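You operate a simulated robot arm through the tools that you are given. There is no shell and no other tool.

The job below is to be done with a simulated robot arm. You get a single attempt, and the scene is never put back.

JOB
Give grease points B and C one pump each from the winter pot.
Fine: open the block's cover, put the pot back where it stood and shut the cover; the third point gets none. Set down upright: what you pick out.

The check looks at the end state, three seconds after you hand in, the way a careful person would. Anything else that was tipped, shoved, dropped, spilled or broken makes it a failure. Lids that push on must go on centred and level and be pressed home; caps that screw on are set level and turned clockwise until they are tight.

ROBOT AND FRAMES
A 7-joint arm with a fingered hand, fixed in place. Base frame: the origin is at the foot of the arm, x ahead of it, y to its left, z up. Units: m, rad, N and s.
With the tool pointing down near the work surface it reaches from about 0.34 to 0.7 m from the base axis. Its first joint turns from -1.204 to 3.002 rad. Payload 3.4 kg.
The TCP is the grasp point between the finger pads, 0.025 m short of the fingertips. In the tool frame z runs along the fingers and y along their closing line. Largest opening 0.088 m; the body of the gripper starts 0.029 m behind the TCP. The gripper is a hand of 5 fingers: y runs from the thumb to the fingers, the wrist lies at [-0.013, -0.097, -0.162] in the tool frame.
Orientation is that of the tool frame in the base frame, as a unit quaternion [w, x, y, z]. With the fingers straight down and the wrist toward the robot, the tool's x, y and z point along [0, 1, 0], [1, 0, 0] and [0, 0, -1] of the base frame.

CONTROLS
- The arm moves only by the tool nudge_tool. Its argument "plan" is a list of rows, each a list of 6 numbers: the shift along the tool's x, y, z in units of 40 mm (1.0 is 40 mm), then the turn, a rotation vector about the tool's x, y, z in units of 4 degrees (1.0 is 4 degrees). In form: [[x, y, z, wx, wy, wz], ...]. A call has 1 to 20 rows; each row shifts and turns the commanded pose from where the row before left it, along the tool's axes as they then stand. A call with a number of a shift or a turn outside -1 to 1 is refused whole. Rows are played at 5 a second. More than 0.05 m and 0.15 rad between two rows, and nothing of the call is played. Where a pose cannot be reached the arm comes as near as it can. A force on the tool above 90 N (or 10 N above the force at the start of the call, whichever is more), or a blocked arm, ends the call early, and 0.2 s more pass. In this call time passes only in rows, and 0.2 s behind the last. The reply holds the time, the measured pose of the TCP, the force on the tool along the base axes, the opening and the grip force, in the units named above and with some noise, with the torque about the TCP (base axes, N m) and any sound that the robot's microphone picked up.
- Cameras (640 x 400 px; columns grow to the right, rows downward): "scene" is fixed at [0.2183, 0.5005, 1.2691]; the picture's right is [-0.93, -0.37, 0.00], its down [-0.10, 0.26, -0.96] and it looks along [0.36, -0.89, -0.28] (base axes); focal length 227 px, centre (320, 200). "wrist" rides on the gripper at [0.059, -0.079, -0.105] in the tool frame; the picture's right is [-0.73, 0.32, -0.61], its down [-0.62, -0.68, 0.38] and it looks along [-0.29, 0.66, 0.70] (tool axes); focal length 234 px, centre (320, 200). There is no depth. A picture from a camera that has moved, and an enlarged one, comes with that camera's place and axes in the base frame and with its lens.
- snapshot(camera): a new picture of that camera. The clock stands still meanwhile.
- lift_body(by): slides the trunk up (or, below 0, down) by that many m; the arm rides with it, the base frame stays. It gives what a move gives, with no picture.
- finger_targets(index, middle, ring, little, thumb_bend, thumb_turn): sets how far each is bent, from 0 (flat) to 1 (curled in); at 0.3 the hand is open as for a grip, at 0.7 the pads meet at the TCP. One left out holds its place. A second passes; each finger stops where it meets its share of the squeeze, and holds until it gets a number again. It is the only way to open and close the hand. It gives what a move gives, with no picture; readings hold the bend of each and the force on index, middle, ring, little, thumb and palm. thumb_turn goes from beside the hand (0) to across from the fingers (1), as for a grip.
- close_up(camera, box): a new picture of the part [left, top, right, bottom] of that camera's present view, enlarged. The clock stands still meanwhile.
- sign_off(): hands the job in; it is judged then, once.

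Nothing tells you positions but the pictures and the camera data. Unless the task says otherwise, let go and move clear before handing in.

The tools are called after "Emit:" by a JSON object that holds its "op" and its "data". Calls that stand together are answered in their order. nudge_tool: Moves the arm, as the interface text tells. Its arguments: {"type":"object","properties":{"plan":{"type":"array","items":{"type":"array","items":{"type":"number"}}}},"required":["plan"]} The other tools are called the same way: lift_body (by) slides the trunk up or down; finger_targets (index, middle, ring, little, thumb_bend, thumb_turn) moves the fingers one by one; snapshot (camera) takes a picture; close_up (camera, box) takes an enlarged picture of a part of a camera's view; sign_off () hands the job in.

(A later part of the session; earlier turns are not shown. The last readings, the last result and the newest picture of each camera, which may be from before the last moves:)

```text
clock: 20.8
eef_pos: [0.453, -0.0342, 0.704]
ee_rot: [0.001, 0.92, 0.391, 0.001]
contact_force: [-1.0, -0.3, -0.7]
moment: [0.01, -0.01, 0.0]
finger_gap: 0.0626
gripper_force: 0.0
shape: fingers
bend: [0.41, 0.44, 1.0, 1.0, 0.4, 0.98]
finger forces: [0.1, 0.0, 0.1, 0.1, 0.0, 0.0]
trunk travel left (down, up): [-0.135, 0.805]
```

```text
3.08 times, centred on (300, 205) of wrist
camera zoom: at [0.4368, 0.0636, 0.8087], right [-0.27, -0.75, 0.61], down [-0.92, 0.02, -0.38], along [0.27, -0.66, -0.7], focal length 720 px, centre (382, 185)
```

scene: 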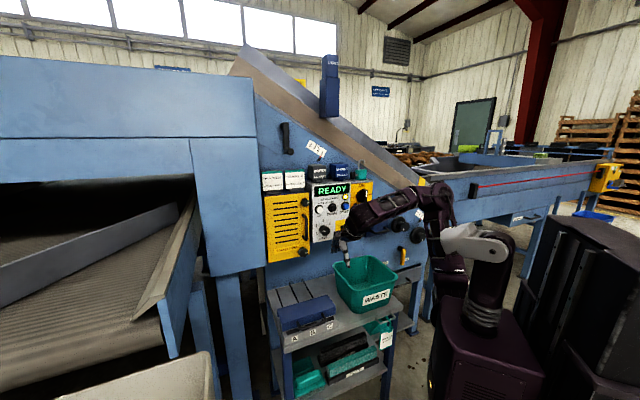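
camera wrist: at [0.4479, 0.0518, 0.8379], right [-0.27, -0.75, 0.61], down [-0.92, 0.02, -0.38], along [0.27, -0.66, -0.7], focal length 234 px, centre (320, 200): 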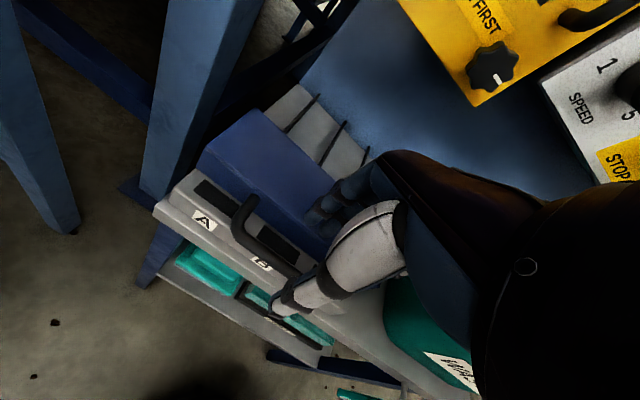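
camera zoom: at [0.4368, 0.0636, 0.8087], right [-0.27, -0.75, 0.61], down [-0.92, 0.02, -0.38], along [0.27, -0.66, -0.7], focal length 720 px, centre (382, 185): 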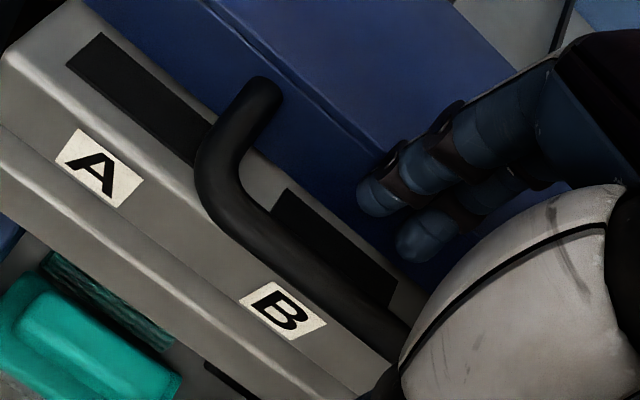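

No contact this time, so I'll keep going down.

Emit:
{"op": "nudge_tool", "data": {"plan": [[0, 0, 0.2, 0, 0, 0], [0, 0, 0.15, 0, 0, 0]]}}

Emit:
{"op": "close_up", "data": {"camera": "wrist", "box": [230, 140, 370, 270]}}

Emit:
{"op": "close_up", "data": {"camera": "scene", "box": [290, 280, 350, 330]}}

```text
clock: 21.4
eef_pos: [0.4523, -0.0347, 0.6918]
ee_rot: [0.0, 0.92, 0.391, 0.001]
contact_force: [-3.3, 2.7, 2.0]
moment: [-0.09, -0.04, -0.04]
finger_gap: 0.0625
gripper_force: 2.6
shape: fingers
bend: [0.41, 0.47, 1.0, 1.0, 0.4, 0.98]
finger forces: [0.1, 4.6, 0.0, 0.0, 0.0, 0.0]
trunk travel left (down, up): [-0.135, 0.805]
```

```text
3.08 times, centred on (300, 205) of wrist
camera zoom: at [0.4355, 0.064, 0.7961], right [-0.27, -0.75, 0.61], down [-0.92, 0.02, -0.38], along [0.27, -0.66, -0.7], focal length 720 px, centre (382, 185)
```

zoom: 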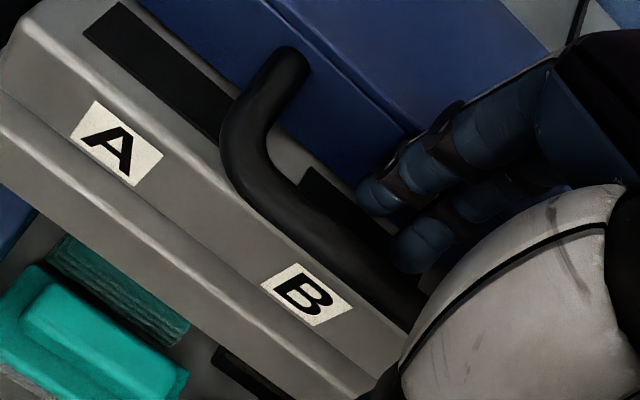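

```text
8.00 times, centred on (320, 305) of scene
camera zoom: at [0.2183, 0.5005, 1.2691], right [-0.93, -0.37, 0.0], down [-0.1, 0.26, -0.96], along [0.36, -0.89, -0.28], focal length 1819 px, centre (320, -640)
```

zoom: 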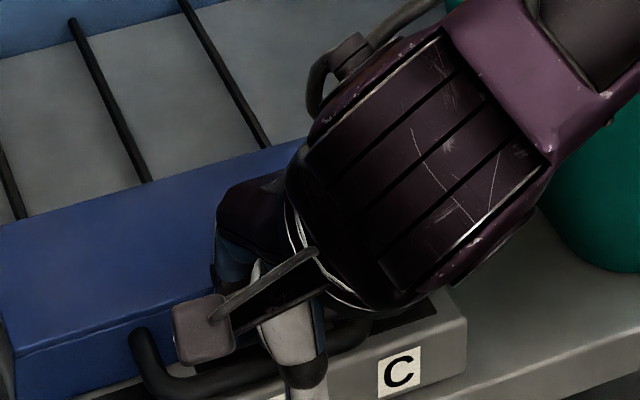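

The fingers are in the gap, with the middle one brushing the cover face. I'll ease back 3 mm and lower the last bit.

Emit:
{"op": "nudge_tool", "data": {"plan": [[0, -0.08, 0, 0, 0, 0], [0, 0, 0.15, 0, 0, 0], [0, 0, 0.08, 0, 0, 0]]}}

Emit:
{"op": "close_up", "data": {"camera": "wrist", "box": [230, 140, 370, 270]}}

```text
clock: 22.2
eef_pos: [0.4495, -0.0333, 0.6819]
ee_rot: [0.0, 0.92, 0.391, 0.001]
contact_force: [-1.7, 1.9, 1.2]
moment: [-0.05, -0.05, -0.02]
finger_gap: 0.0625
gripper_force: 1.4
shape: fingers
bend: [0.41, 0.45, 1.0, 1.0, 0.4, 0.98]
finger forces: [0.0, 2.3, 0.0, 0.0, 0.0, 0.0]
trunk travel left (down, up): [-0.135, 0.805]
```

```text
3.08 times, centred on (300, 205) of wrist
camera zoom: at [0.4329, 0.0658, 0.7867], right [-0.27, -0.75, 0.61], down [-0.92, 0.02, -0.38], along [0.27, -0.66, -0.7], focal length 720 px, centre (382, 185)
```

zoom: 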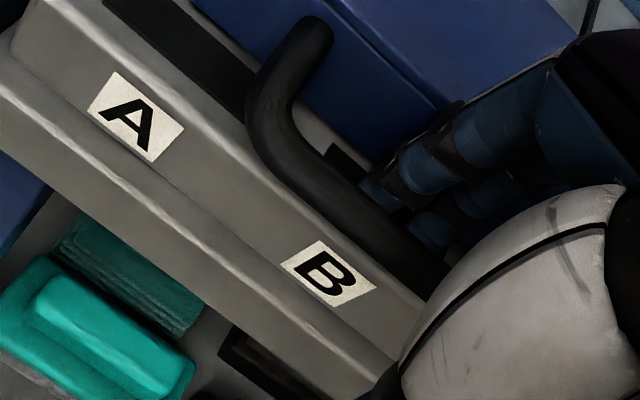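

The index finger is now behind the bar and the thumb in front of it, so I'll close on it.

Emit:
{"op": "finger_targets", "data": {"index": 0.75, "middle": 0.75, "thumb_bend": 1}}

Emit:
{"op": "snapshot", "data": {"camera": "wrist"}}

Emit:
{"op": "close_up", "data": {"camera": "scene", "box": [270, 270, 360, 340]}}

```text
clock: 23.2
eef_pos: [0.4506, -0.0348, 0.6809]
ee_rot: [0.0, 0.92, 0.391, -0.001]
contact_force: [5.3, -10.7, -3.2]
moment: [-0.01, 0.08, 0.03]
finger_gap: 0.0004
gripper_force: 16.0
shape: fingers
bend: [0.74, 0.74, 1.0, 1.0, 0.86, 0.98]
finger forces: [8.1, 8.9, 0.0, 0.1, 14.6, 0.0]
trunk travel left (down, up): [-0.135, 0.805]
```

```text
taken
camera wrist: at [0.4341, 0.0642, 0.786], right [-0.27, -0.75, 0.61], down [-0.92, 0.03, -0.38], along [0.27, -0.66, -0.7], focal length 234 px, centre (320, 200)
```

wrist: 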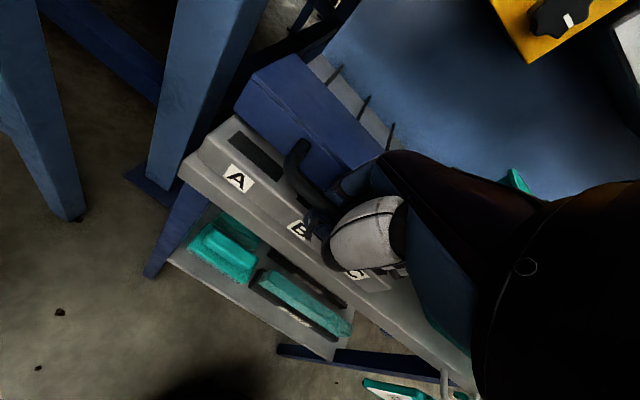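

```text
5.71 times, centred on (315, 305) of scene
camera zoom: at [0.2183, 0.5005, 1.2691], right [-0.93, -0.37, 0.0], down [-0.1, 0.26, -0.96], along [0.36, -0.89, -0.28], focal length 1299 px, centre (349, -400)
```

zoom: 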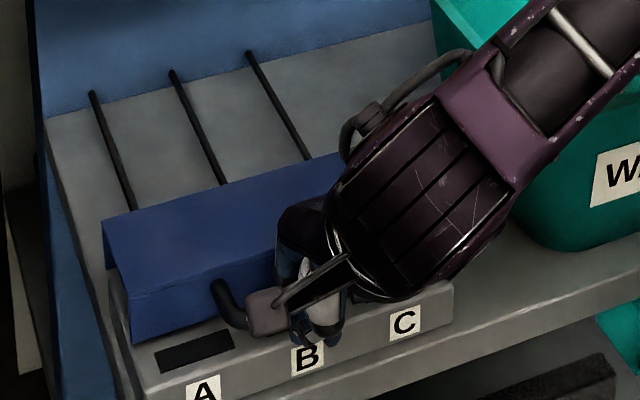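

Emit:
{"op": "close_up", "data": {"camera": "wrist", "box": [270, 120, 410, 270]}}

Emit:
{"op": "close_up", "data": {"camera": "scene", "box": [300, 305, 340, 335]}}

```text
2.67 times, centred on (340, 195) of wrist
camera zoom: at [0.4341, 0.0642, 0.786], right [-0.27, -0.75, 0.61], down [-0.92, 0.03, -0.38], along [0.27, -0.66, -0.7], focal length 624 px, centre (267, 213)
```

zoom: 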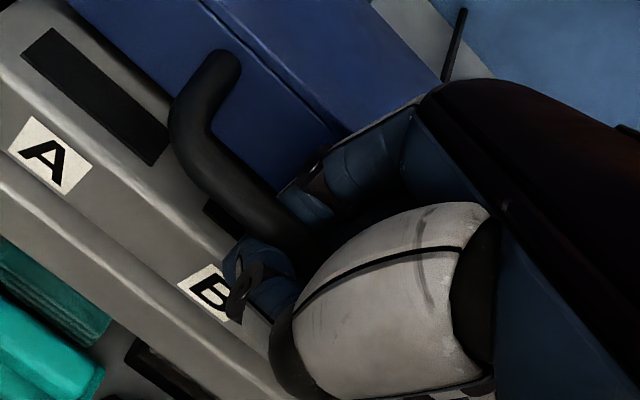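

```text
13.33 times, centred on (320, 320) of scene
camera zoom: at [0.2183, 0.5005, 1.2691], right [-0.93, -0.37, 0.0], down [-0.1, 0.26, -0.96], along [0.36, -0.89, -0.28], focal length 3031 px, centre (320, -1400)
```

zoom: 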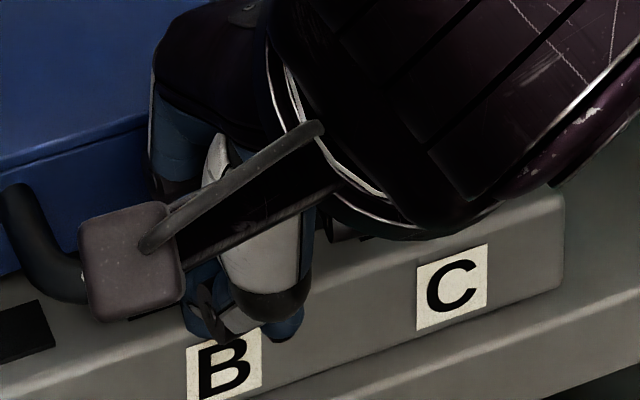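

The fingers have hooked under the bar with the thumb in front of it. I'll lift along an arc about a hinge at the back (radius about 0.09 m), starting with a small test.

Emit:
{"op": "nudge_tool", "data": {"plan": [[0, 0.01, -0.2, 0, 0, 0], [0, 0.03, -0.19, 0, 0, 0], [0, 0.04, -0.19, 0, 0, 0], [0, 0.06, -0.19, 0, 0, 0]]}}

Emit:
{"op": "snapshot", "data": {"camera": "wrist"}}

Emit:
{"op": "close_up", "data": {"camera": "scene", "box": [260, 260, 360, 340]}}

```text
clock: 24.2
eef_pos: [0.4579, -0.0413, 0.7097]
ee_rot: [-0.002, 0.92, 0.391, -0.002]
contact_force: [9.4, -17.1, -11.4]
moment: [0.18, 0.26, -0.03]
finger_gap: 0.001
gripper_force: 20.0
shape: fingers
bend: [0.74, 0.74, 1.0, 1.0, 0.87, 0.98]
finger forces: [14.1, 12.8, 0.0, 0.1, 13.1, 0.0]
trunk travel left (down, up): [-0.135, 0.805]
```

```text
taken
camera wrist: at [0.4406, 0.0581, 0.8145], right [-0.27, -0.75, 0.61], down [-0.92, 0.03, -0.38], along [0.27, -0.66, -0.7], focal length 234 px, centre (320, 200)
```

wrist: 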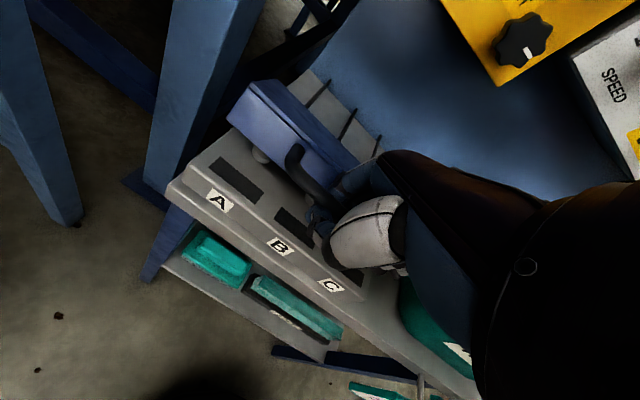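

```text
5.00 times, centred on (310, 300) of scene
camera zoom: at [0.2183, 0.5005, 1.2691], right [-0.93, -0.37, 0.0], down [-0.1, 0.26, -0.96], along [0.36, -0.89, -0.28], focal length 1137 px, centre (370, -300)
```

zoom: 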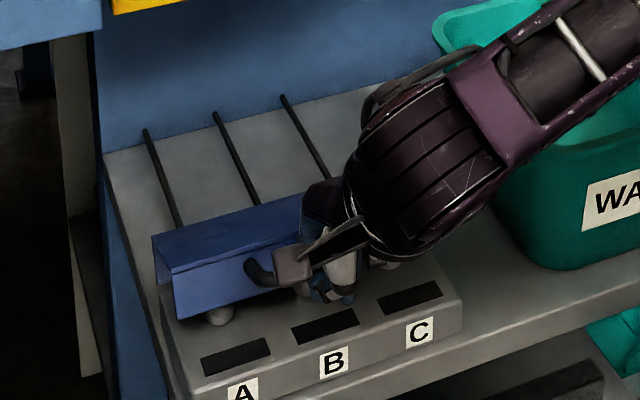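

It's hinged at the back and lifting well, and I can see a grease nipple under it. The handle pulls me toward the machine, so I'll continue the arc with a little more inward motion.

Emit:
{"op": "nudge_tool", "data": {"plan": [[0, 0.14, -0.19, 0, 0, 0], [0, 0.14, -0.18, 0, 0, 0], [0, 0.15, -0.17, 0, 0, 0], [0, 0.17, -0.16, 0, 0, 0], [0, 0.19, -0.15, 0, 0, 0]]}}

Emit:
{"op": "close_up", "data": {"camera": "scene", "box": [260, 260, 360, 340]}}

Emit:
{"op": "snapshot", "data": {"camera": "wrist"}}

```text
clock: 25.4
eef_pos: [0.4804, -0.0625, 0.7438]
ee_rot: [-0.004, 0.921, 0.39, -0.002]
contact_force: [1.9, -21.7, -27.8]
moment: [0.53, 0.54, -0.23]
finger_gap: 0.0021
gripper_force: 24.4
shape: fingers
bend: [0.74, 0.6, 1.0, 1.0, 0.88, 0.98]
finger forces: [17.0, 17.9, 0.1, 0.0, 13.7, 0.1]
trunk travel left (down, up): [-0.135, 0.805]
```

```text
5.00 times, centred on (310, 300) of scene
camera zoom: at [0.2183, 0.5005, 1.2691], right [-0.93, -0.37, 0.0], down [-0.1, 0.26, -0.96], along [0.36, -0.89, -0.28], focal length 1137 px, centre (370, -300)
```

zoom: 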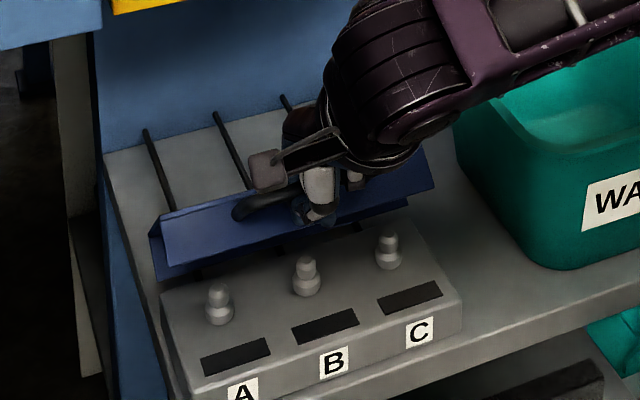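

```text
taken
camera wrist: at [0.4645, 0.0362, 0.8489], right [-0.27, -0.75, 0.61], down [-0.93, 0.03, -0.38], along [0.27, -0.66, -0.7], focal length 234 px, centre (320, 200)
```

wrist: 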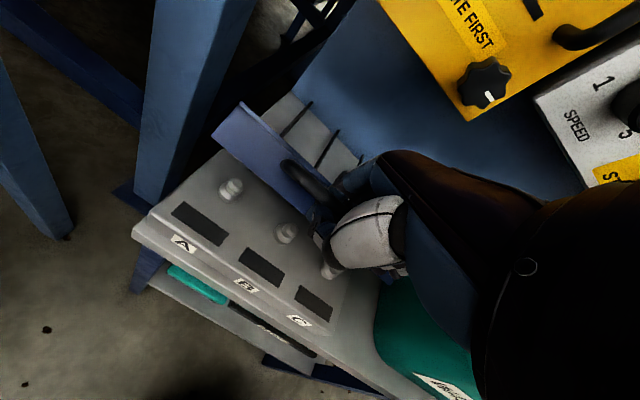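

The three grease nipples are exposed. The turning radius looks like about 0.068 m, so from here I'll move mainly toward the machine.

Emit:
{"op": "nudge_tool", "data": {"plan": [[0, 0.2, -0.02, 0, 0, 0], [0, 0.2, 0, 0, 0, 0], [0, 0.2, 0, 0, 0, 0], [0, 0.2, 0.02, 0, 0, 0]]}}

Emit:
{"op": "close_up", "data": {"camera": "scene", "box": [260, 260, 360, 340]}}

Emit:
{"op": "snapshot", "data": {"camera": "wrist"}}

```text
clock: 26.4
eef_pos: [0.4995, -0.0812, 0.7508]
ee_rot: [0.0, 0.919, 0.393, 0.005]
contact_force: [-9.4, -1.4, 13.7]
moment: [-0.54, 0.23, -0.18]
finger_gap: 0.0008
gripper_force: 23.2
shape: fingers
bend: [0.74, 0.74, 1.0, 1.0, 0.88, 0.98]
finger forces: [5.3, 5.7, 20.2, 0.1, 15.7, 0.0]
trunk travel left (down, up): [-0.135, 0.805]
```

```text
5.00 times, centred on (310, 300) of scene
camera zoom: at [0.2183, 0.5005, 1.2691], right [-0.93, -0.37, 0.0], down [-0.1, 0.26, -0.96], along [0.36, -0.89, -0.28], focal length 1137 px, centre (370, -300)
```

zoom: 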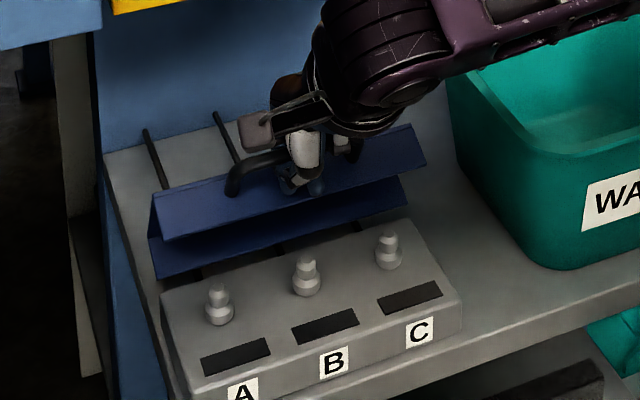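

```text
taken
camera wrist: at [0.4813, 0.0174, 0.8558], right [-0.28, -0.75, 0.6], down [-0.92, 0.02, -0.39], along [0.28, -0.66, -0.69], focal length 234 px, centre (320, 200)
```

wrist: 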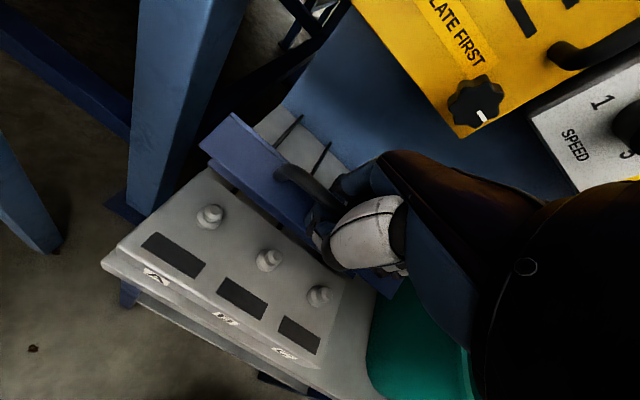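

The cover is nearly upright. The curled ring finger is touching it now, so I'll rise slightly and push it a bit further back.

Emit:
{"op": "nudge_tool", "data": {"plan": [[0, 0.15, -0.1, 0, 0, 0], [0, 0.2, 0, 0, 0, 0], [0, 0.2, 0, 0, 0, 0]]}}

Emit:
{"op": "close_up", "data": {"camera": "scene", "box": [260, 260, 360, 340]}}

Emit:
{"op": "close_up", "data": {"camera": "wrist", "box": [170, 80, 420, 320]}}

```text
clock: 27.2
eef_pos: [0.5163, -0.0984, 0.7538]
ee_rot: [0.002, 0.921, 0.391, 0.002]
contact_force: [-4.5, -3.2, 15.3]
moment: [-0.46, 0.0, -0.26]
finger_gap: 0.0031
gripper_force: 20.0
shape: fingers
bend: [0.74, 0.75, 1.0, 1.0, 0.91, 0.98]
finger forces: [7.7, 5.2, 15.3, 0.0, 11.7, 0.1]
trunk travel left (down, up): [-0.135, 0.805]
```

```text
5.00 times, centred on (310, 300) of scene
camera zoom: at [0.2183, 0.5005, 1.2691], right [-0.93, -0.37, 0.0], down [-0.1, 0.26, -0.96], along [0.36, -0.89, -0.28], focal length 1137 px, centre (370, -300)
```

zoom: 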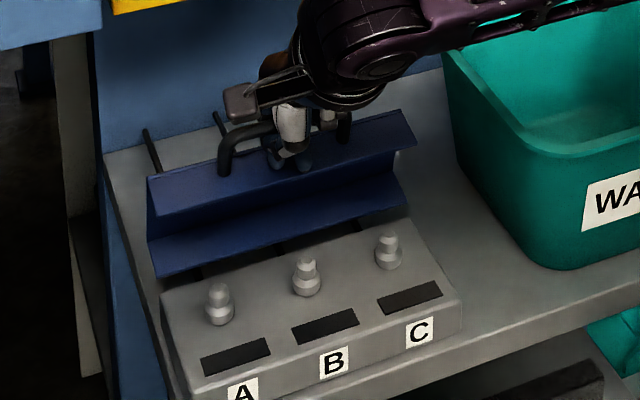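

```text
1.67 times, centred on (295, 200) of wrist
camera zoom: at [0.4989, 0.0011, 0.8581], right [-0.28, -0.75, 0.61], down [-0.92, 0.02, -0.39], along [0.28, -0.66, -0.69], focal length 390 px, centre (362, 200)
```

zoom: 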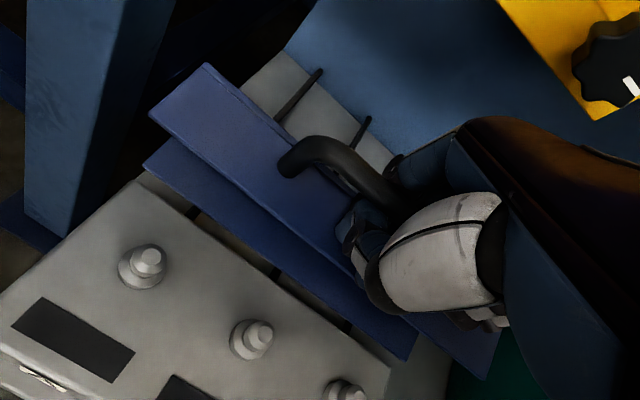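

Emit:
{"op": "nudge_tool", "data": {"plan": [[0, 0.2, -0.05, 0, 0, 0], [0, 0.2, 0.02, 0, 0, 0], [0, 0.2, 0.05, 0, 0, 0]]}}

Emit:
{"op": "close_up", "data": {"camera": "scene", "box": [260, 260, 360, 340]}}

Emit:
{"op": "close_up", "data": {"camera": "wrist", "box": [170, 80, 420, 320]}}

```text
clock: 28.0
eef_pos: [0.533, -0.1137, 0.7519]
ee_rot: [0.0, 0.92, 0.391, 0.002]
contact_force: [-2.4, -2.9, 16.1]
moment: [-0.09, -0.02, -0.19]
finger_gap: 0.0024
gripper_force: 26.8
shape: fingers
bend: [0.76, 0.75, 1.0, 1.0, 0.91, 0.98]
finger forces: [37.1, 7.1, 10.6, 0.0, 0.0, 0.1]
trunk travel left (down, up): [-0.135, 0.805]
```

```text
5.00 times, centred on (310, 300) of scene
camera zoom: at [0.2183, 0.5005, 1.2691], right [-0.93, -0.37, 0.0], down [-0.1, 0.26, -0.96], along [0.36, -0.89, -0.28], focal length 1137 px, centre (370, -300)
```

zoom: 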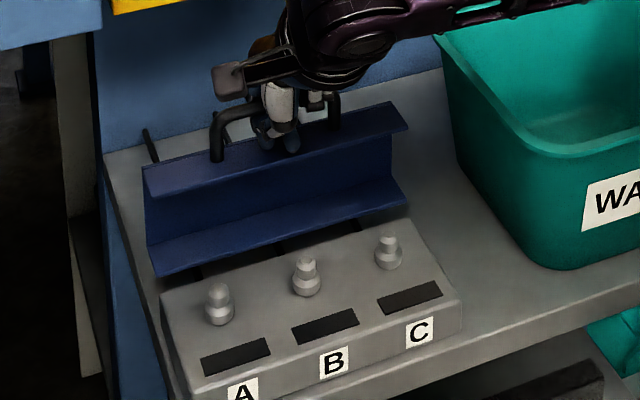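

```text
1.67 times, centred on (295, 200) of wrist
camera zoom: at [0.5162, -0.0159, 0.8571], right [-0.28, -0.75, 0.6], down [-0.92, 0.03, -0.39], along [0.27, -0.66, -0.7], focal length 390 px, centre (362, 200)
```

zoom: 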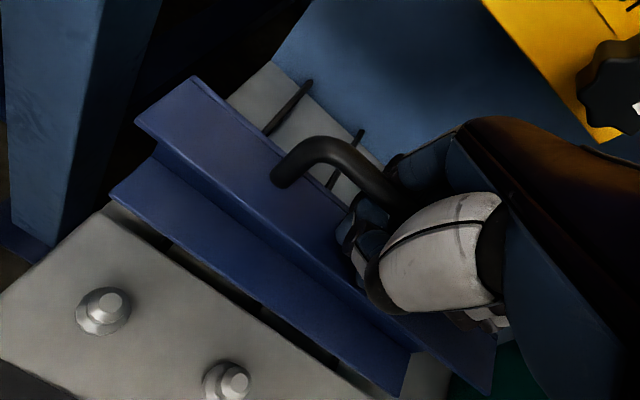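

Emit:
{"op": "nudge_tool", "data": {"plan": [[0, 0.2, 0, 0, 0, 0], [0, 0.2, 0.04, 0, 0, 0], [0, 0.2, 0.06, 0, 0, 0], [0, 0.2, 0.08, 0, 0, 0]]}}

Emit:
{"op": "close_up", "data": {"camera": "scene", "box": [260, 260, 360, 340]}}

Emit:
{"op": "snapshot", "data": {"camera": "wrist"}}

```text
clock: 29.0
eef_pos: [0.5578, -0.1363, 0.7433]
ee_rot: [0.0, 0.921, 0.39, 0.0]
contact_force: [-0.2, -4.5, 7.9]
moment: [0.05, 0.01, -0.22]
finger_gap: 0.0026
gripper_force: 35.9
shape: fingers
bend: [0.75, 0.75, 1.0, 1.0, 0.91, 0.98]
finger forces: [30.9, 15.7, 11.6, 0.0, 13.8, 0.0]
trunk travel left (down, up): [-0.135, 0.805]
```

```text
5.00 times, centred on (310, 300) of scene
camera zoom: at [0.2183, 0.5005, 1.2691], right [-0.93, -0.37, 0.0], down [-0.1, 0.26, -0.96], along [0.36, -0.89, -0.28], focal length 1137 px, centre (370, -300)
```

zoom: 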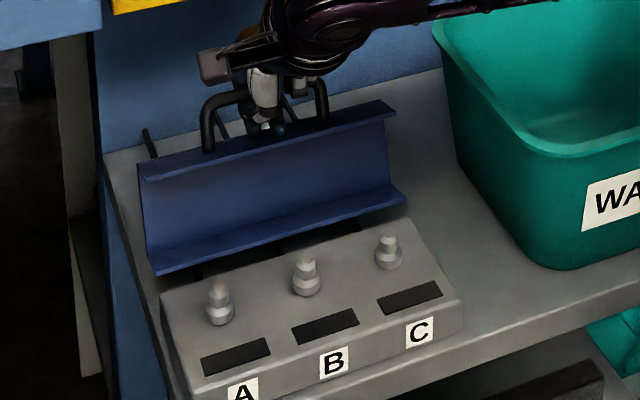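

```text
taken
camera wrist: at [0.5392, -0.0385, 0.8472], right [-0.27, -0.75, 0.61], down [-0.92, 0.02, -0.38], along [0.27, -0.66, -0.7], focal length 234 px, centre (320, 200)
```

wrist: 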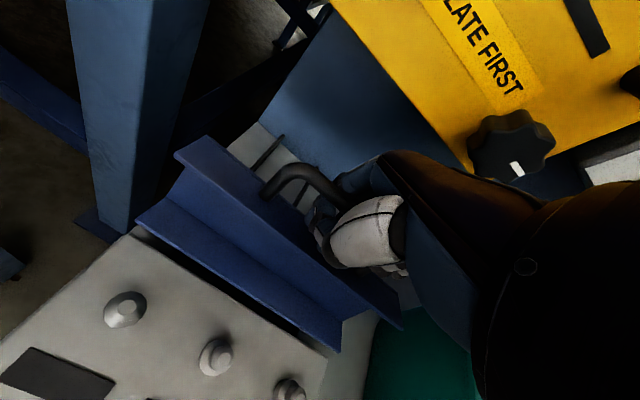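

The cover is well past vertical, at about 105°. I'll release the handle gently: thumb first, then straighten the fingers.

Emit:
{"op": "finger_targets", "data": {"thumb_bend": 0.4, "index": 0.6, "middle": 0.6}}

Emit:
{"op": "close_up", "data": {"camera": "scene", "box": [260, 260, 360, 340]}}

Emit:
{"op": "close_up", "data": {"camera": "wrist", "box": [170, 80, 420, 320]}}

```text
clock: 30.0
eef_pos: [0.5571, -0.137, 0.7454]
ee_rot: [0.002, 0.921, 0.391, 0.005]
contact_force: [16.7, -6.4, 36.8]
moment: [-0.31, -0.23, -0.25]
finger_gap: 0.0097
gripper_force: 28.0
shape: fingers
bend: [0.51, 0.63, 1.0, 1.0, 0.75, 0.98]
finger forces: [9.7, 10.3, 10.3, 0.1, 26.2, 0.0]
trunk travel left (down, up): [-0.135, 0.805]
```

```text
5.00 times, centred on (310, 300) of scene
camera zoom: at [0.2183, 0.5005, 1.2691], right [-0.93, -0.37, 0.0], down [-0.1, 0.26, -0.96], along [0.36, -0.89, -0.28], focal length 1137 px, centre (370, -300)
```

zoom: 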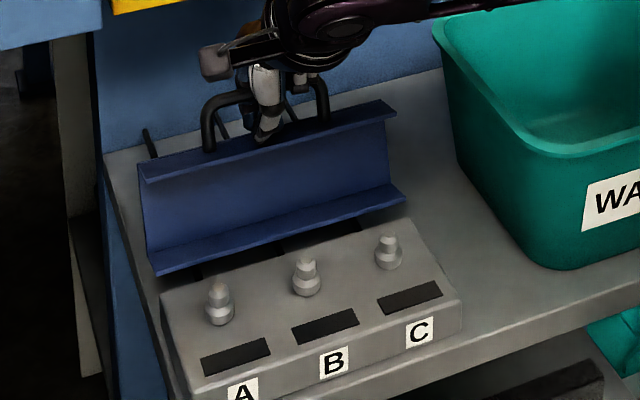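

```text
1.67 times, centred on (295, 200) of wrist
camera zoom: at [0.5382, -0.0384, 0.8504], right [-0.28, -0.75, 0.6], down [-0.92, 0.02, -0.39], along [0.28, -0.67, -0.69], focal length 390 px, centre (362, 200)
```

zoom: 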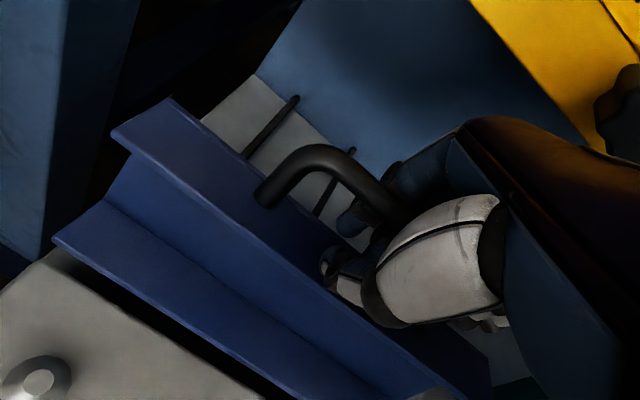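

The extending thumb is pressing on the cover face, so I'll rise a little to relieve it.

Emit:
{"op": "nudge_tool", "data": {"plan": [[0, 0, -0.15, 0, 0, 0], [0, 0, -0.15, 0, 0, 0]]}}

Emit:
{"op": "close_up", "data": {"camera": "scene", "box": [260, 260, 360, 340]}}

Emit:
{"op": "close_up", "data": {"camera": "wrist", "box": [170, 80, 420, 320]}}

```text
clock: 30.6
eef_pos: [0.5566, -0.1344, 0.7517]
ee_rot: [-0.002, 0.921, 0.39, -0.005]
contact_force: [0.2, -0.3, 1.7]
moment: [0.07, 0.1, -0.01]
finger_gap: 0.0425
gripper_force: 0.8
shape: fingers
bend: [0.6, 0.6, 1.0, 1.0, 0.39, 0.98]
finger forces: [0.0, 0.1, 0.0, 0.0, 1.4, 0.0]
trunk travel left (down, up): [-0.135, 0.805]
```

```text
5.00 times, centred on (310, 300) of scene
camera zoom: at [0.2183, 0.5005, 1.2691], right [-0.93, -0.37, 0.0], down [-0.1, 0.26, -0.96], along [0.36, -0.89, -0.28], focal length 1137 px, centre (370, -300)
```

zoom: 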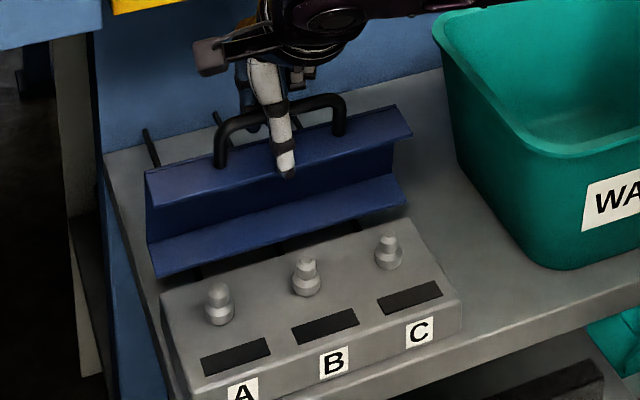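

```text
1.67 times, centred on (295, 200) of wrist
camera zoom: at [0.5402, -0.0359, 0.8554], right [-0.26, -0.75, 0.61], down [-0.93, 0.02, -0.37], along [0.27, -0.66, -0.7], focal length 390 px, centre (362, 200)
```

zoom: 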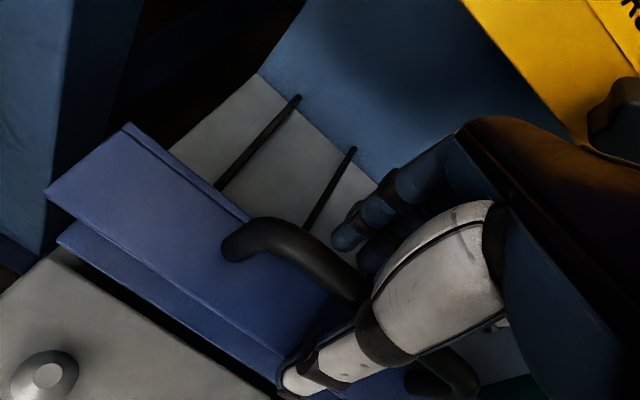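

Rising let the thumb pull the cover forward again to about vertical. I'll open the fingers behind the bar and use the thumb to push it back.

Emit:
{"op": "finger_targets", "data": {"thumb_bend": 0.8, "index": 0.35, "middle": 0.35}}

Emit:
{"op": "close_up", "data": {"camera": "scene", "box": [260, 260, 360, 340]}}

Emit:
{"op": "close_up", "data": {"camera": "wrist", "box": [170, 80, 420, 320]}}

```text
clock: 31.6
eef_pos: [0.5565, -0.1354, 0.7547]
ee_rot: [0.0, 0.921, 0.39, 0.0]
contact_force: [0.2, 0.3, -0.3]
moment: [0.01, 0.01, 0.01]
finger_gap: 0.022
gripper_force: 0.4
shape: fingers
bend: [0.35, 0.35, 1.0, 1.0, 0.8, 0.98]
finger forces: [0.2, 0.1, 0.1, 0.0, 0.1, 0.0]
trunk travel left (down, up): [-0.135, 0.805]
```

```text
5.00 times, centred on (310, 300) of scene
camera zoom: at [0.2183, 0.5005, 1.2691], right [-0.93, -0.37, 0.0], down [-0.1, 0.26, -0.96], along [0.36, -0.89, -0.28], focal length 1137 px, centre (370, -300)
```

zoom: 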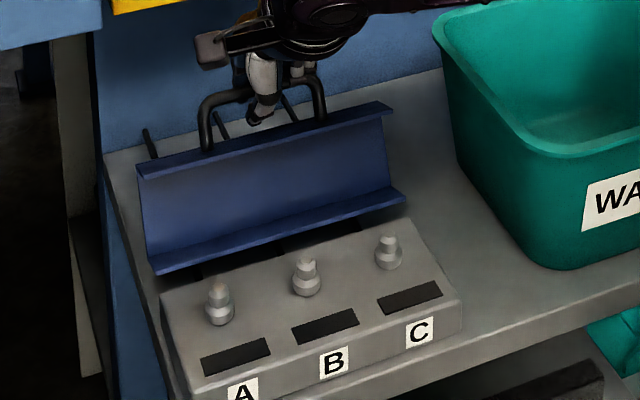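

```text
1.67 times, centred on (295, 200) of wrist
camera zoom: at [0.5398, -0.0372, 0.8592], right [-0.27, -0.75, 0.61], down [-0.92, 0.02, -0.38], along [0.27, -0.66, -0.7], focal length 390 px, centre (362, 200)
```

zoom: 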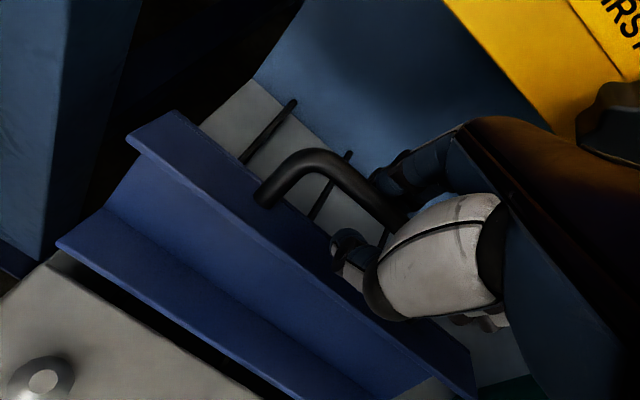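

The cover is back past vertical and resting with no force on the hand. Now I'll rise straight up.

Emit:
{"op": "nudge_tool", "data": {"plan": [[0, 0, -0.2, 0, 0, 0], [0, 0, -0.2, 0, 0, 0]]}}

Emit:
{"op": "close_up", "data": {"camera": "scene", "box": [260, 260, 360, 340]}}

Emit:
{"op": "close_up", "data": {"camera": "wrist", "box": [170, 80, 420, 320]}}

```text
clock: 32.2
eef_pos: [0.5567, -0.1356, 0.7713]
ee_rot: [0.0, 0.921, 0.39, 0.001]
contact_force: [-0.3, -0.2, 0.4]
moment: [0.01, -0.01, 0.04]
finger_gap: 0.022
gripper_force: 0.1
shape: fingers
bend: [0.35, 0.35, 1.0, 1.0, 0.8, 0.98]
finger forces: [0.0, 0.0, 0.1, 0.0, 0.1, 0.0]
trunk travel left (down, up): [-0.135, 0.805]
```

```text
5.00 times, centred on (310, 300) of scene
camera zoom: at [0.2183, 0.5005, 1.2691], right [-0.93, -0.37, 0.0], down [-0.1, 0.26, -0.96], along [0.36, -0.89, -0.28], focal length 1137 px, centre (370, -300)
```

zoom: 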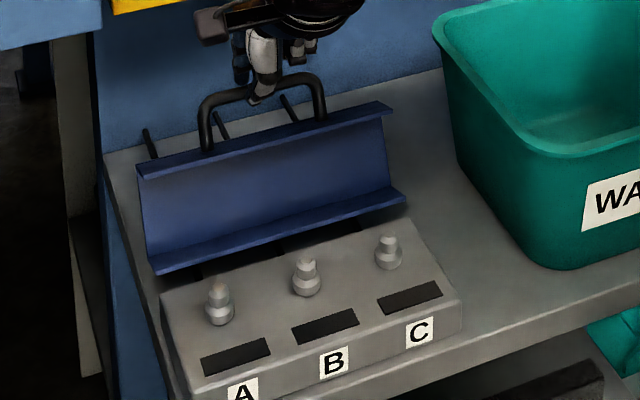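

```text
1.67 times, centred on (295, 200) of wrist
camera zoom: at [0.5395, -0.0376, 0.8759], right [-0.27, -0.75, 0.61], down [-0.92, 0.03, -0.38], along [0.27, -0.66, -0.7], focal length 390 px, centre (362, 200)
```

zoom: 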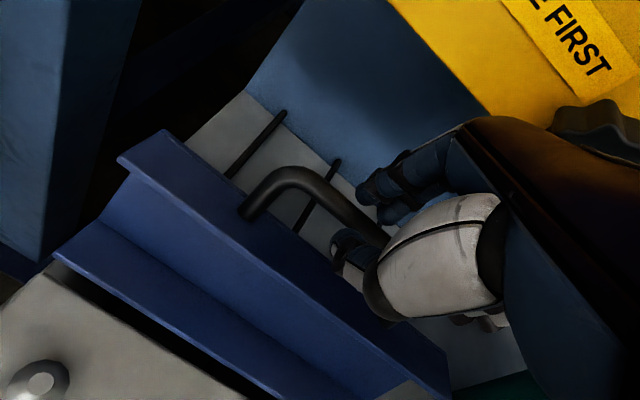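

Emit:
{"op": "nudge_tool", "data": {"plan": [[0, 0, -0.4, 0, 0, 0], [0, 0, -0.5, 0, 0, 0], [0, -0.5, -0.5, 0, 0, 0], [0, -1, -0.5, 0, 0, 0], [0, -1, -0.5, 0, 0, 0]]}}

Emit:
{"op": "snapshot", "data": {"camera": "scene"}}

Emit:
{"op": "close_up", "data": {"camera": "scene", "box": [260, 260, 360, 340]}}

Emit:
{"op": "snapshot", "data": {"camera": "wrist"}}

```text
clock: 33.4
eef_pos: [0.4678, -0.071, 0.8061]
ee_rot: [0.0, 0.92, 0.392, 0.002]
contact_force: [-0.2, 0.4, -0.3]
moment: [-0.02, -0.01, 0.0]
finger_gap: 0.0218
gripper_force: 0.0
shape: fingers
bend: [0.35, 0.35, 1.0, 1.0, 0.8, 0.98]
finger forces: [0.0, 0.1, 0.1, 0.0, 0.2, 0.0]
out of reach, approached as far as the arm can: row 2, 3, 4, 5
trunk travel left (down, up): [-0.135, 0.805]
```

```text
taken
```

scene: 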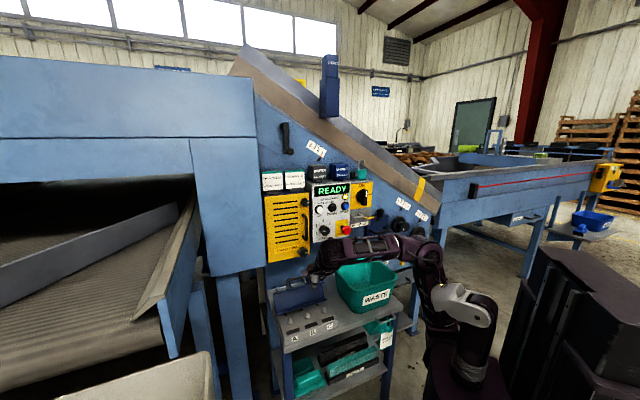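

```text
5.00 times, centred on (310, 300) of scene
camera zoom: at [0.2183, 0.5005, 1.2691], right [-0.93, -0.37, 0.0], down [-0.1, 0.26, -0.96], along [0.36, -0.89, -0.28], focal length 1137 px, centre (370, -300)
```

zoom: 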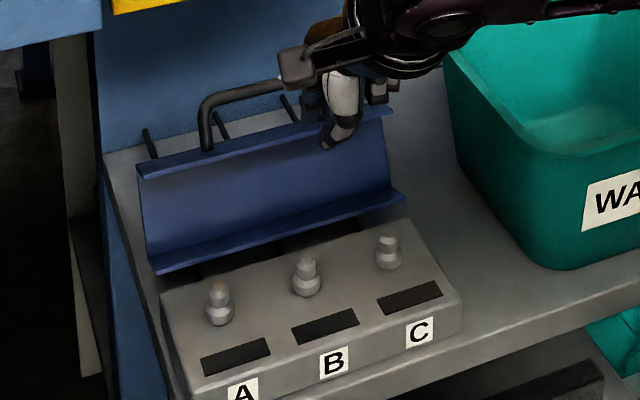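

```text
taken
camera wrist: at [0.4505, 0.0276, 0.9104], right [-0.27, -0.75, 0.6], down [-0.92, 0.02, -0.39], along [0.28, -0.66, -0.7], focal length 234 px, centre (320, 200)
```

wrist: 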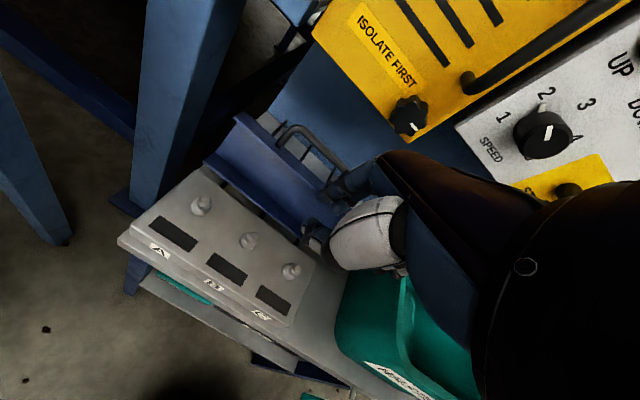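

The cover stays open. Now I'll get the nipple positions from close-ups.

Emit:
{"op": "close_up", "data": {"camera": "wrist", "box": [110, 170, 330, 340]}}

Emit:
{"op": "close_up", "data": {"camera": "scene", "box": [280, 295, 350, 345]}}

```text
2.35 times, centred on (220, 255) of wrist
camera zoom: at [0.4505, 0.0276, 0.9104], right [-0.27, -0.75, 0.6], down [-0.92, 0.02, -0.39], along [0.28, -0.66, -0.7], focal length 551 px, centre (555, 71)
```

zoom: 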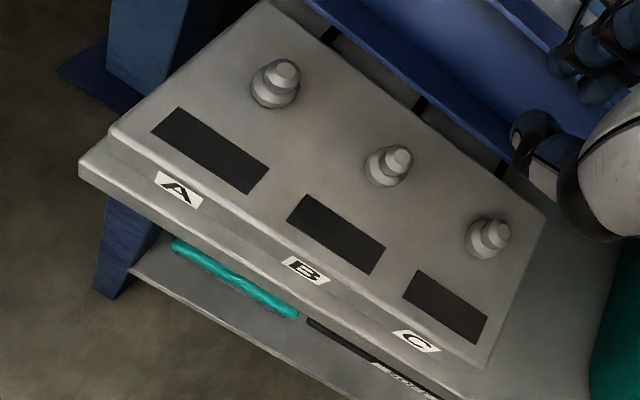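

```text
8.00 times, centred on (315, 320) of scene
camera zoom: at [0.2183, 0.5005, 1.2691], right [-0.93, -0.37, 0.0], down [-0.1, 0.26, -0.96], along [0.36, -0.89, -0.28], focal length 1819 px, centre (360, -760)
```

zoom: 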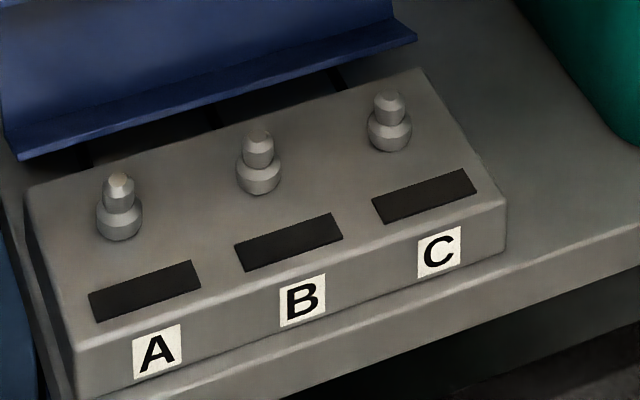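

The cover is standing open. The nipple tips come out at A (0.551, -0.045), B (0.506, -0.087) and C (0.462, -0.132), all at about z 0.672. Next I'll raise the trunk and inspect the winter pot near (0.556, -0.306, 1.13), opening the hand on the way.

Emit:
{"op": "lift_body", "data": {"by": 0.45}}

Emit:
{"op": "finger_targets", "data": {"index": 0.3, "middle": 0.3, "ring": 0.3, "little": 0.3, "thumb_bend": 0.3}}

Emit:
{"op": "snapshot", "data": {"camera": "wrist"}}

Emit:
{"op": "snapshot", "data": {"camera": "scene"}}

```text
refused: 0.45 is not a number from -0.4 to 0.4
```

```text
clock: 34.4
eef_pos: [0.4695, -0.0702, 0.8061]
ee_rot: [0.0, 0.92, 0.392, 0.003]
contact_force: [1.3, 0.5, 0.2]
moment: [0.0, 0.02, -0.03]
finger_gap: 0.0844
gripper_force: 0.1
shape: fingers
bend: [0.3, 0.3, 0.3, 0.3, 0.3, 0.98]
finger forces: [0.0, 0.0, 0.1, 0.0, 0.0, 0.0]
trunk travel left (down, up): [-0.135, 0.805]
```

```text
taken
camera wrist: at [0.4509, 0.0273, 0.9104], right [-0.27, -0.75, 0.6], down [-0.92, 0.02, -0.39], along [0.28, -0.66, -0.7], focal length 234 px, centre (320, 200)
```

wrist: 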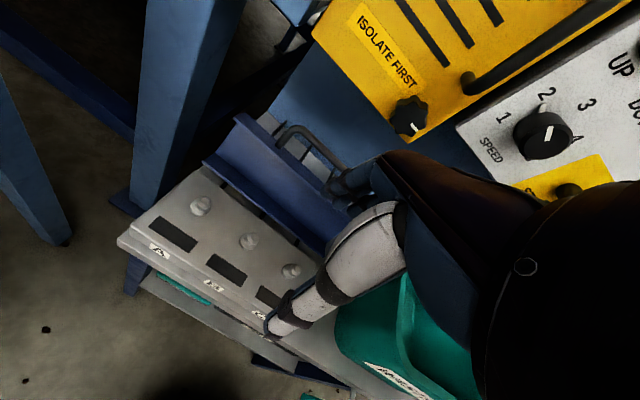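

```text
taken
```

scene: 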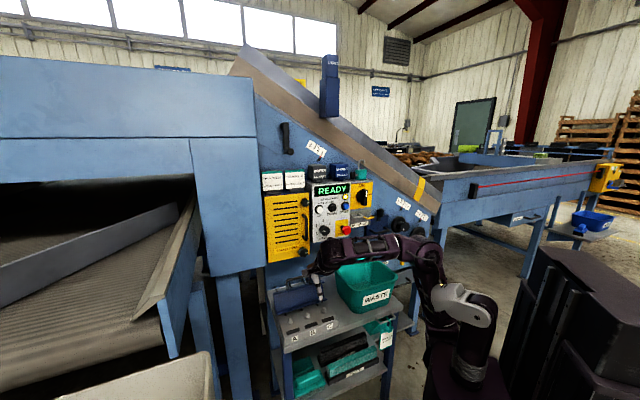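

Emit:
{"op": "lift_body", "data": {"by": 0.4}}

Emit:
{"op": "lift_body", "data": {"by": 0.12}}

Emit:
{"op": "nudge_tool", "data": {"plan": [[-1, 0, 0, 0, 0, 0], [-1, 0, 0, 0, 0, 0]]}}

Emit:
{"op": "snapshot", "data": {"camera": "wrist"}}

Emit:
{"op": "snapshot", "data": {"camera": "scene"}}

```text
clock: 38.2
eef_pos: [0.4701, -0.0725, 1.2056]
ee_rot: [0.0, 0.919, 0.393, 0.003]
contact_force: [-0.8, -0.2, 0.7]
moment: [0.0, 0.0, 0.01]
finger_gap: 0.0846
gripper_force: 0.1
shape: fingers
bend: [0.3, 0.3, 0.3, 0.3, 0.3, 0.98]
finger forces: [0.1, 0.0, 0.0, 0.1, 0.1, 0.0]
trunk travel left (down, up): [-0.535, 0.405]
```

```text
clock: 39.8
eef_pos: [0.469, -0.0711, 1.326]
ee_rot: [0.0, 0.92, 0.392, 0.003]
contact_force: [-0.5, 0.3, 0.1]
moment: [-0.04, -0.04, 0.02]
finger_gap: 0.0844
gripper_force: 0.1
shape: fingers
bend: [0.3, 0.3, 0.3, 0.3, 0.3, 0.98]
finger forces: [0.0, 0.1, 0.1, 0.1, 0.0, 0.1]
trunk travel left (down, up): [-0.655, 0.285]
```

```text
clock: 40.4
eef_pos: [0.4427, -0.1268, 1.3069]
ee_rot: [-0.001, 0.92, 0.393, 0.002]
contact_force: [-0.2, 0.2, 0.6]
moment: [0.04, 0.05, 0.03]
finger_gap: 0.0845
gripper_force: 0.1
shape: fingers
bend: [0.3, 0.3, 0.3, 0.3, 0.3, 0.98]
finger forces: [0.0, 0.0, 0.0, 0.0, 0.1, 0.0]
out of reach, approached as far as the arm can: row 1, 2
trunk travel left (down, up): [-0.655, 0.285]
```

```text
taken
camera wrist: at [0.4235, -0.0291, 1.4123], right [-0.27, -0.75, 0.6], down [-0.92, 0.02, -0.39], along [0.28, -0.66, -0.7], focal length 234 px, centre (320, 200)
```

wrist: 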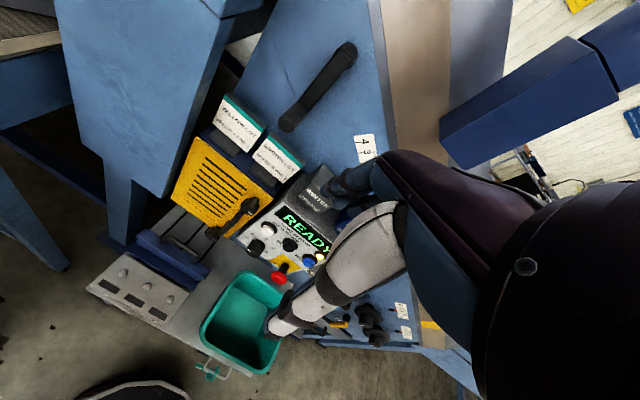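

```text
taken
```

scene: 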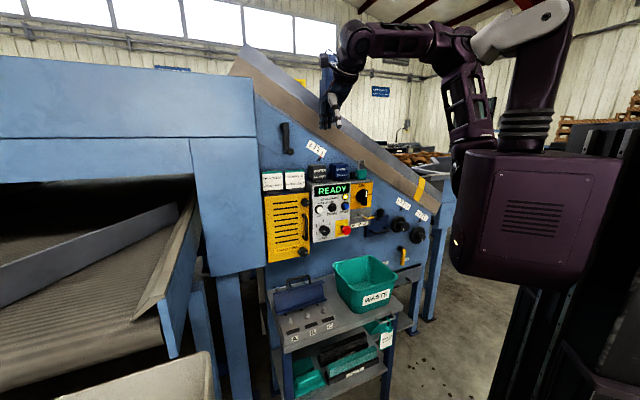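

Emit:
{"op": "close_up", "data": {"camera": "wrist", "box": [200, 80, 400, 260]}}

Emit:
{"op": "close_up", "data": {"camera": "scene", "box": [285, 145, 375, 205]}}

```text
2.22 times, centred on (300, 170) of wrist
camera zoom: at [0.4235, -0.0291, 1.4123], right [-0.27, -0.75, 0.6], down [-0.92, 0.02, -0.39], along [0.28, -0.66, -0.7], focal length 520 px, centre (364, 267)
```

zoom: 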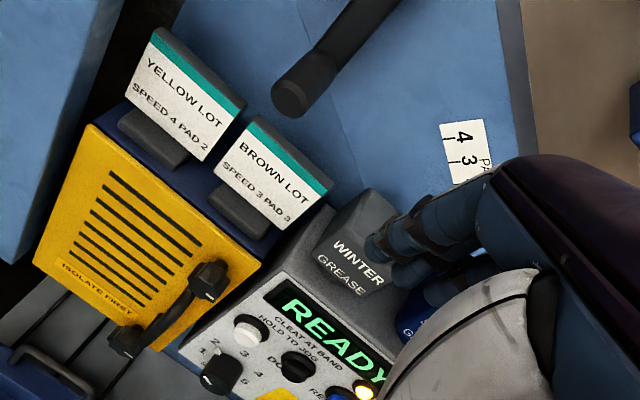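

```text
6.67 times, centred on (330, 175) of scene
camera zoom: at [0.2183, 0.5005, 1.2691], right [-0.93, -0.37, 0.0], down [-0.1, 0.26, -0.96], along [0.36, -0.89, -0.28], focal length 1516 px, centre (253, 367)
```

zoom: 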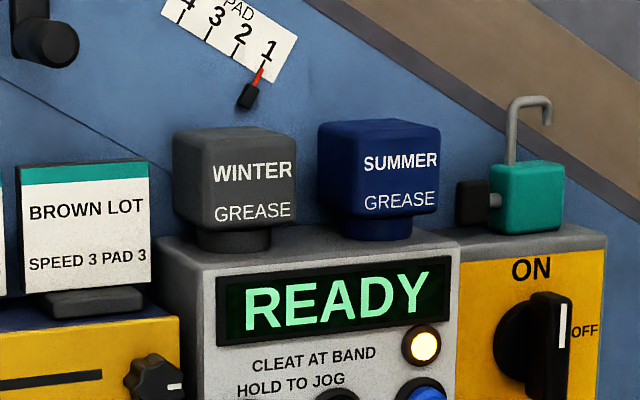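

The winter pot now measures at about (0.556, -0.306, 1.13), with roughly 30 mm of free space behind it. The LIGHT fixture hangs close overhead, so I need its position exactly before going in.

Emit:
{"op": "close_up", "data": {"camera": "wrist", "box": [400, 0, 640, 190]}}

Emit:
{"op": "close_up", "data": {"camera": "scene", "box": [290, 40, 380, 130]}}

```text
2.11 times, centred on (520, 95) of wrist
camera zoom: at [0.4235, -0.0291, 1.4123], right [-0.27, -0.75, 0.6], down [-0.92, 0.02, -0.39], along [0.28, -0.66, -0.7], focal length 493 px, centre (-101, 421)
```

zoom: 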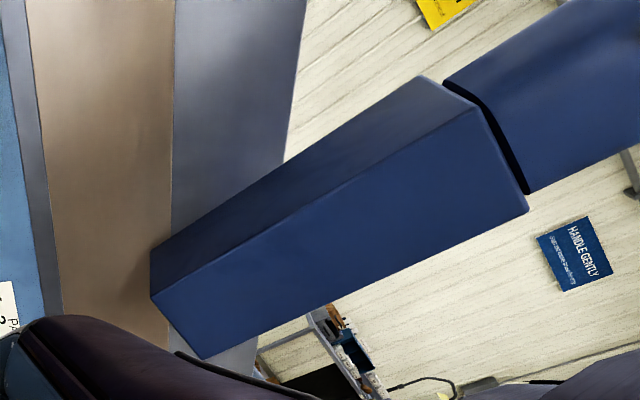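

```text
4.44 times, centred on (335, 85) of scene
camera zoom: at [0.2183, 0.5005, 1.2691], right [-0.93, -0.37, 0.0], down [-0.1, 0.26, -0.96], along [0.36, -0.89, -0.28], focal length 1010 px, centre (253, 711)
```

zoom: 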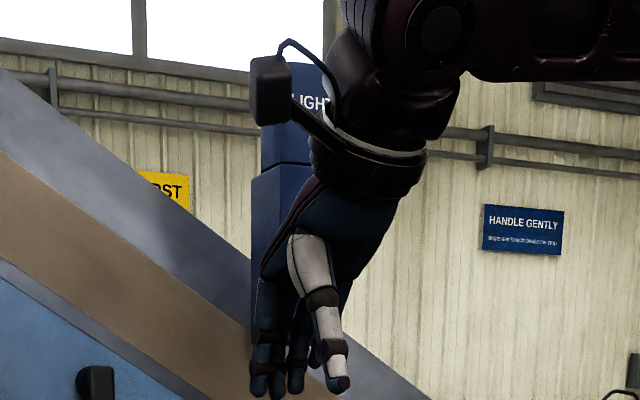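

The fixture's bottom is at z 1.332, just right of the winter pot. A low entry at TCP z about 1.19 passes under it and still clears the pot top at 1.154. I'll lower in front of the panel first.

Emit:
{"op": "nudge_tool", "data": {"plan": [[0, 0, 0.9, 0, 0, 0], [0, 0, 0.9, 0, 0, 0], [-0.4, 0, 0.9, 0, 0, 0], [-0.4, 0, 0.2, 0, 0, 0], [-0.4, 0, 0, 0, 0, 0]]}}

Emit:
{"op": "snapshot", "data": {"camera": "scene"}}

```text
clock: 41.5
eef_pos: [0.4053, -0.159, 1.1915]
ee_rot: [-0.001, 0.92, 0.392, 0.003]
contact_force: [-0.2, 0.5, 0.5]
moment: [-0.02, 0.0, -0.03]
finger_gap: 0.0845
gripper_force: 0.2
shape: fingers
bend: [0.3, 0.3, 0.3, 0.3, 0.3, 0.98]
finger forces: [0.0, 0.0, 0.0, 0.0, 0.1, 0.1]
trunk travel left (down, up): [-0.655, 0.285]
```

```text
taken
```

scene: 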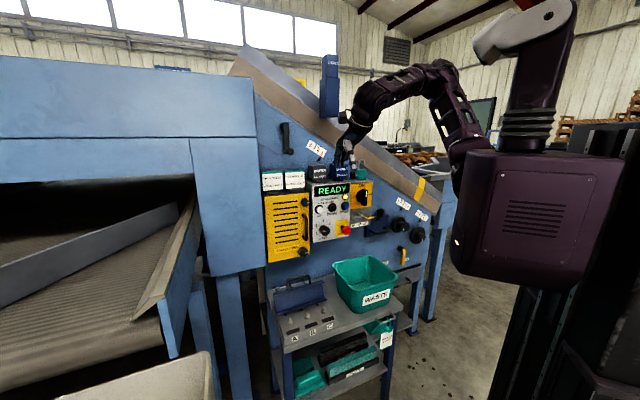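

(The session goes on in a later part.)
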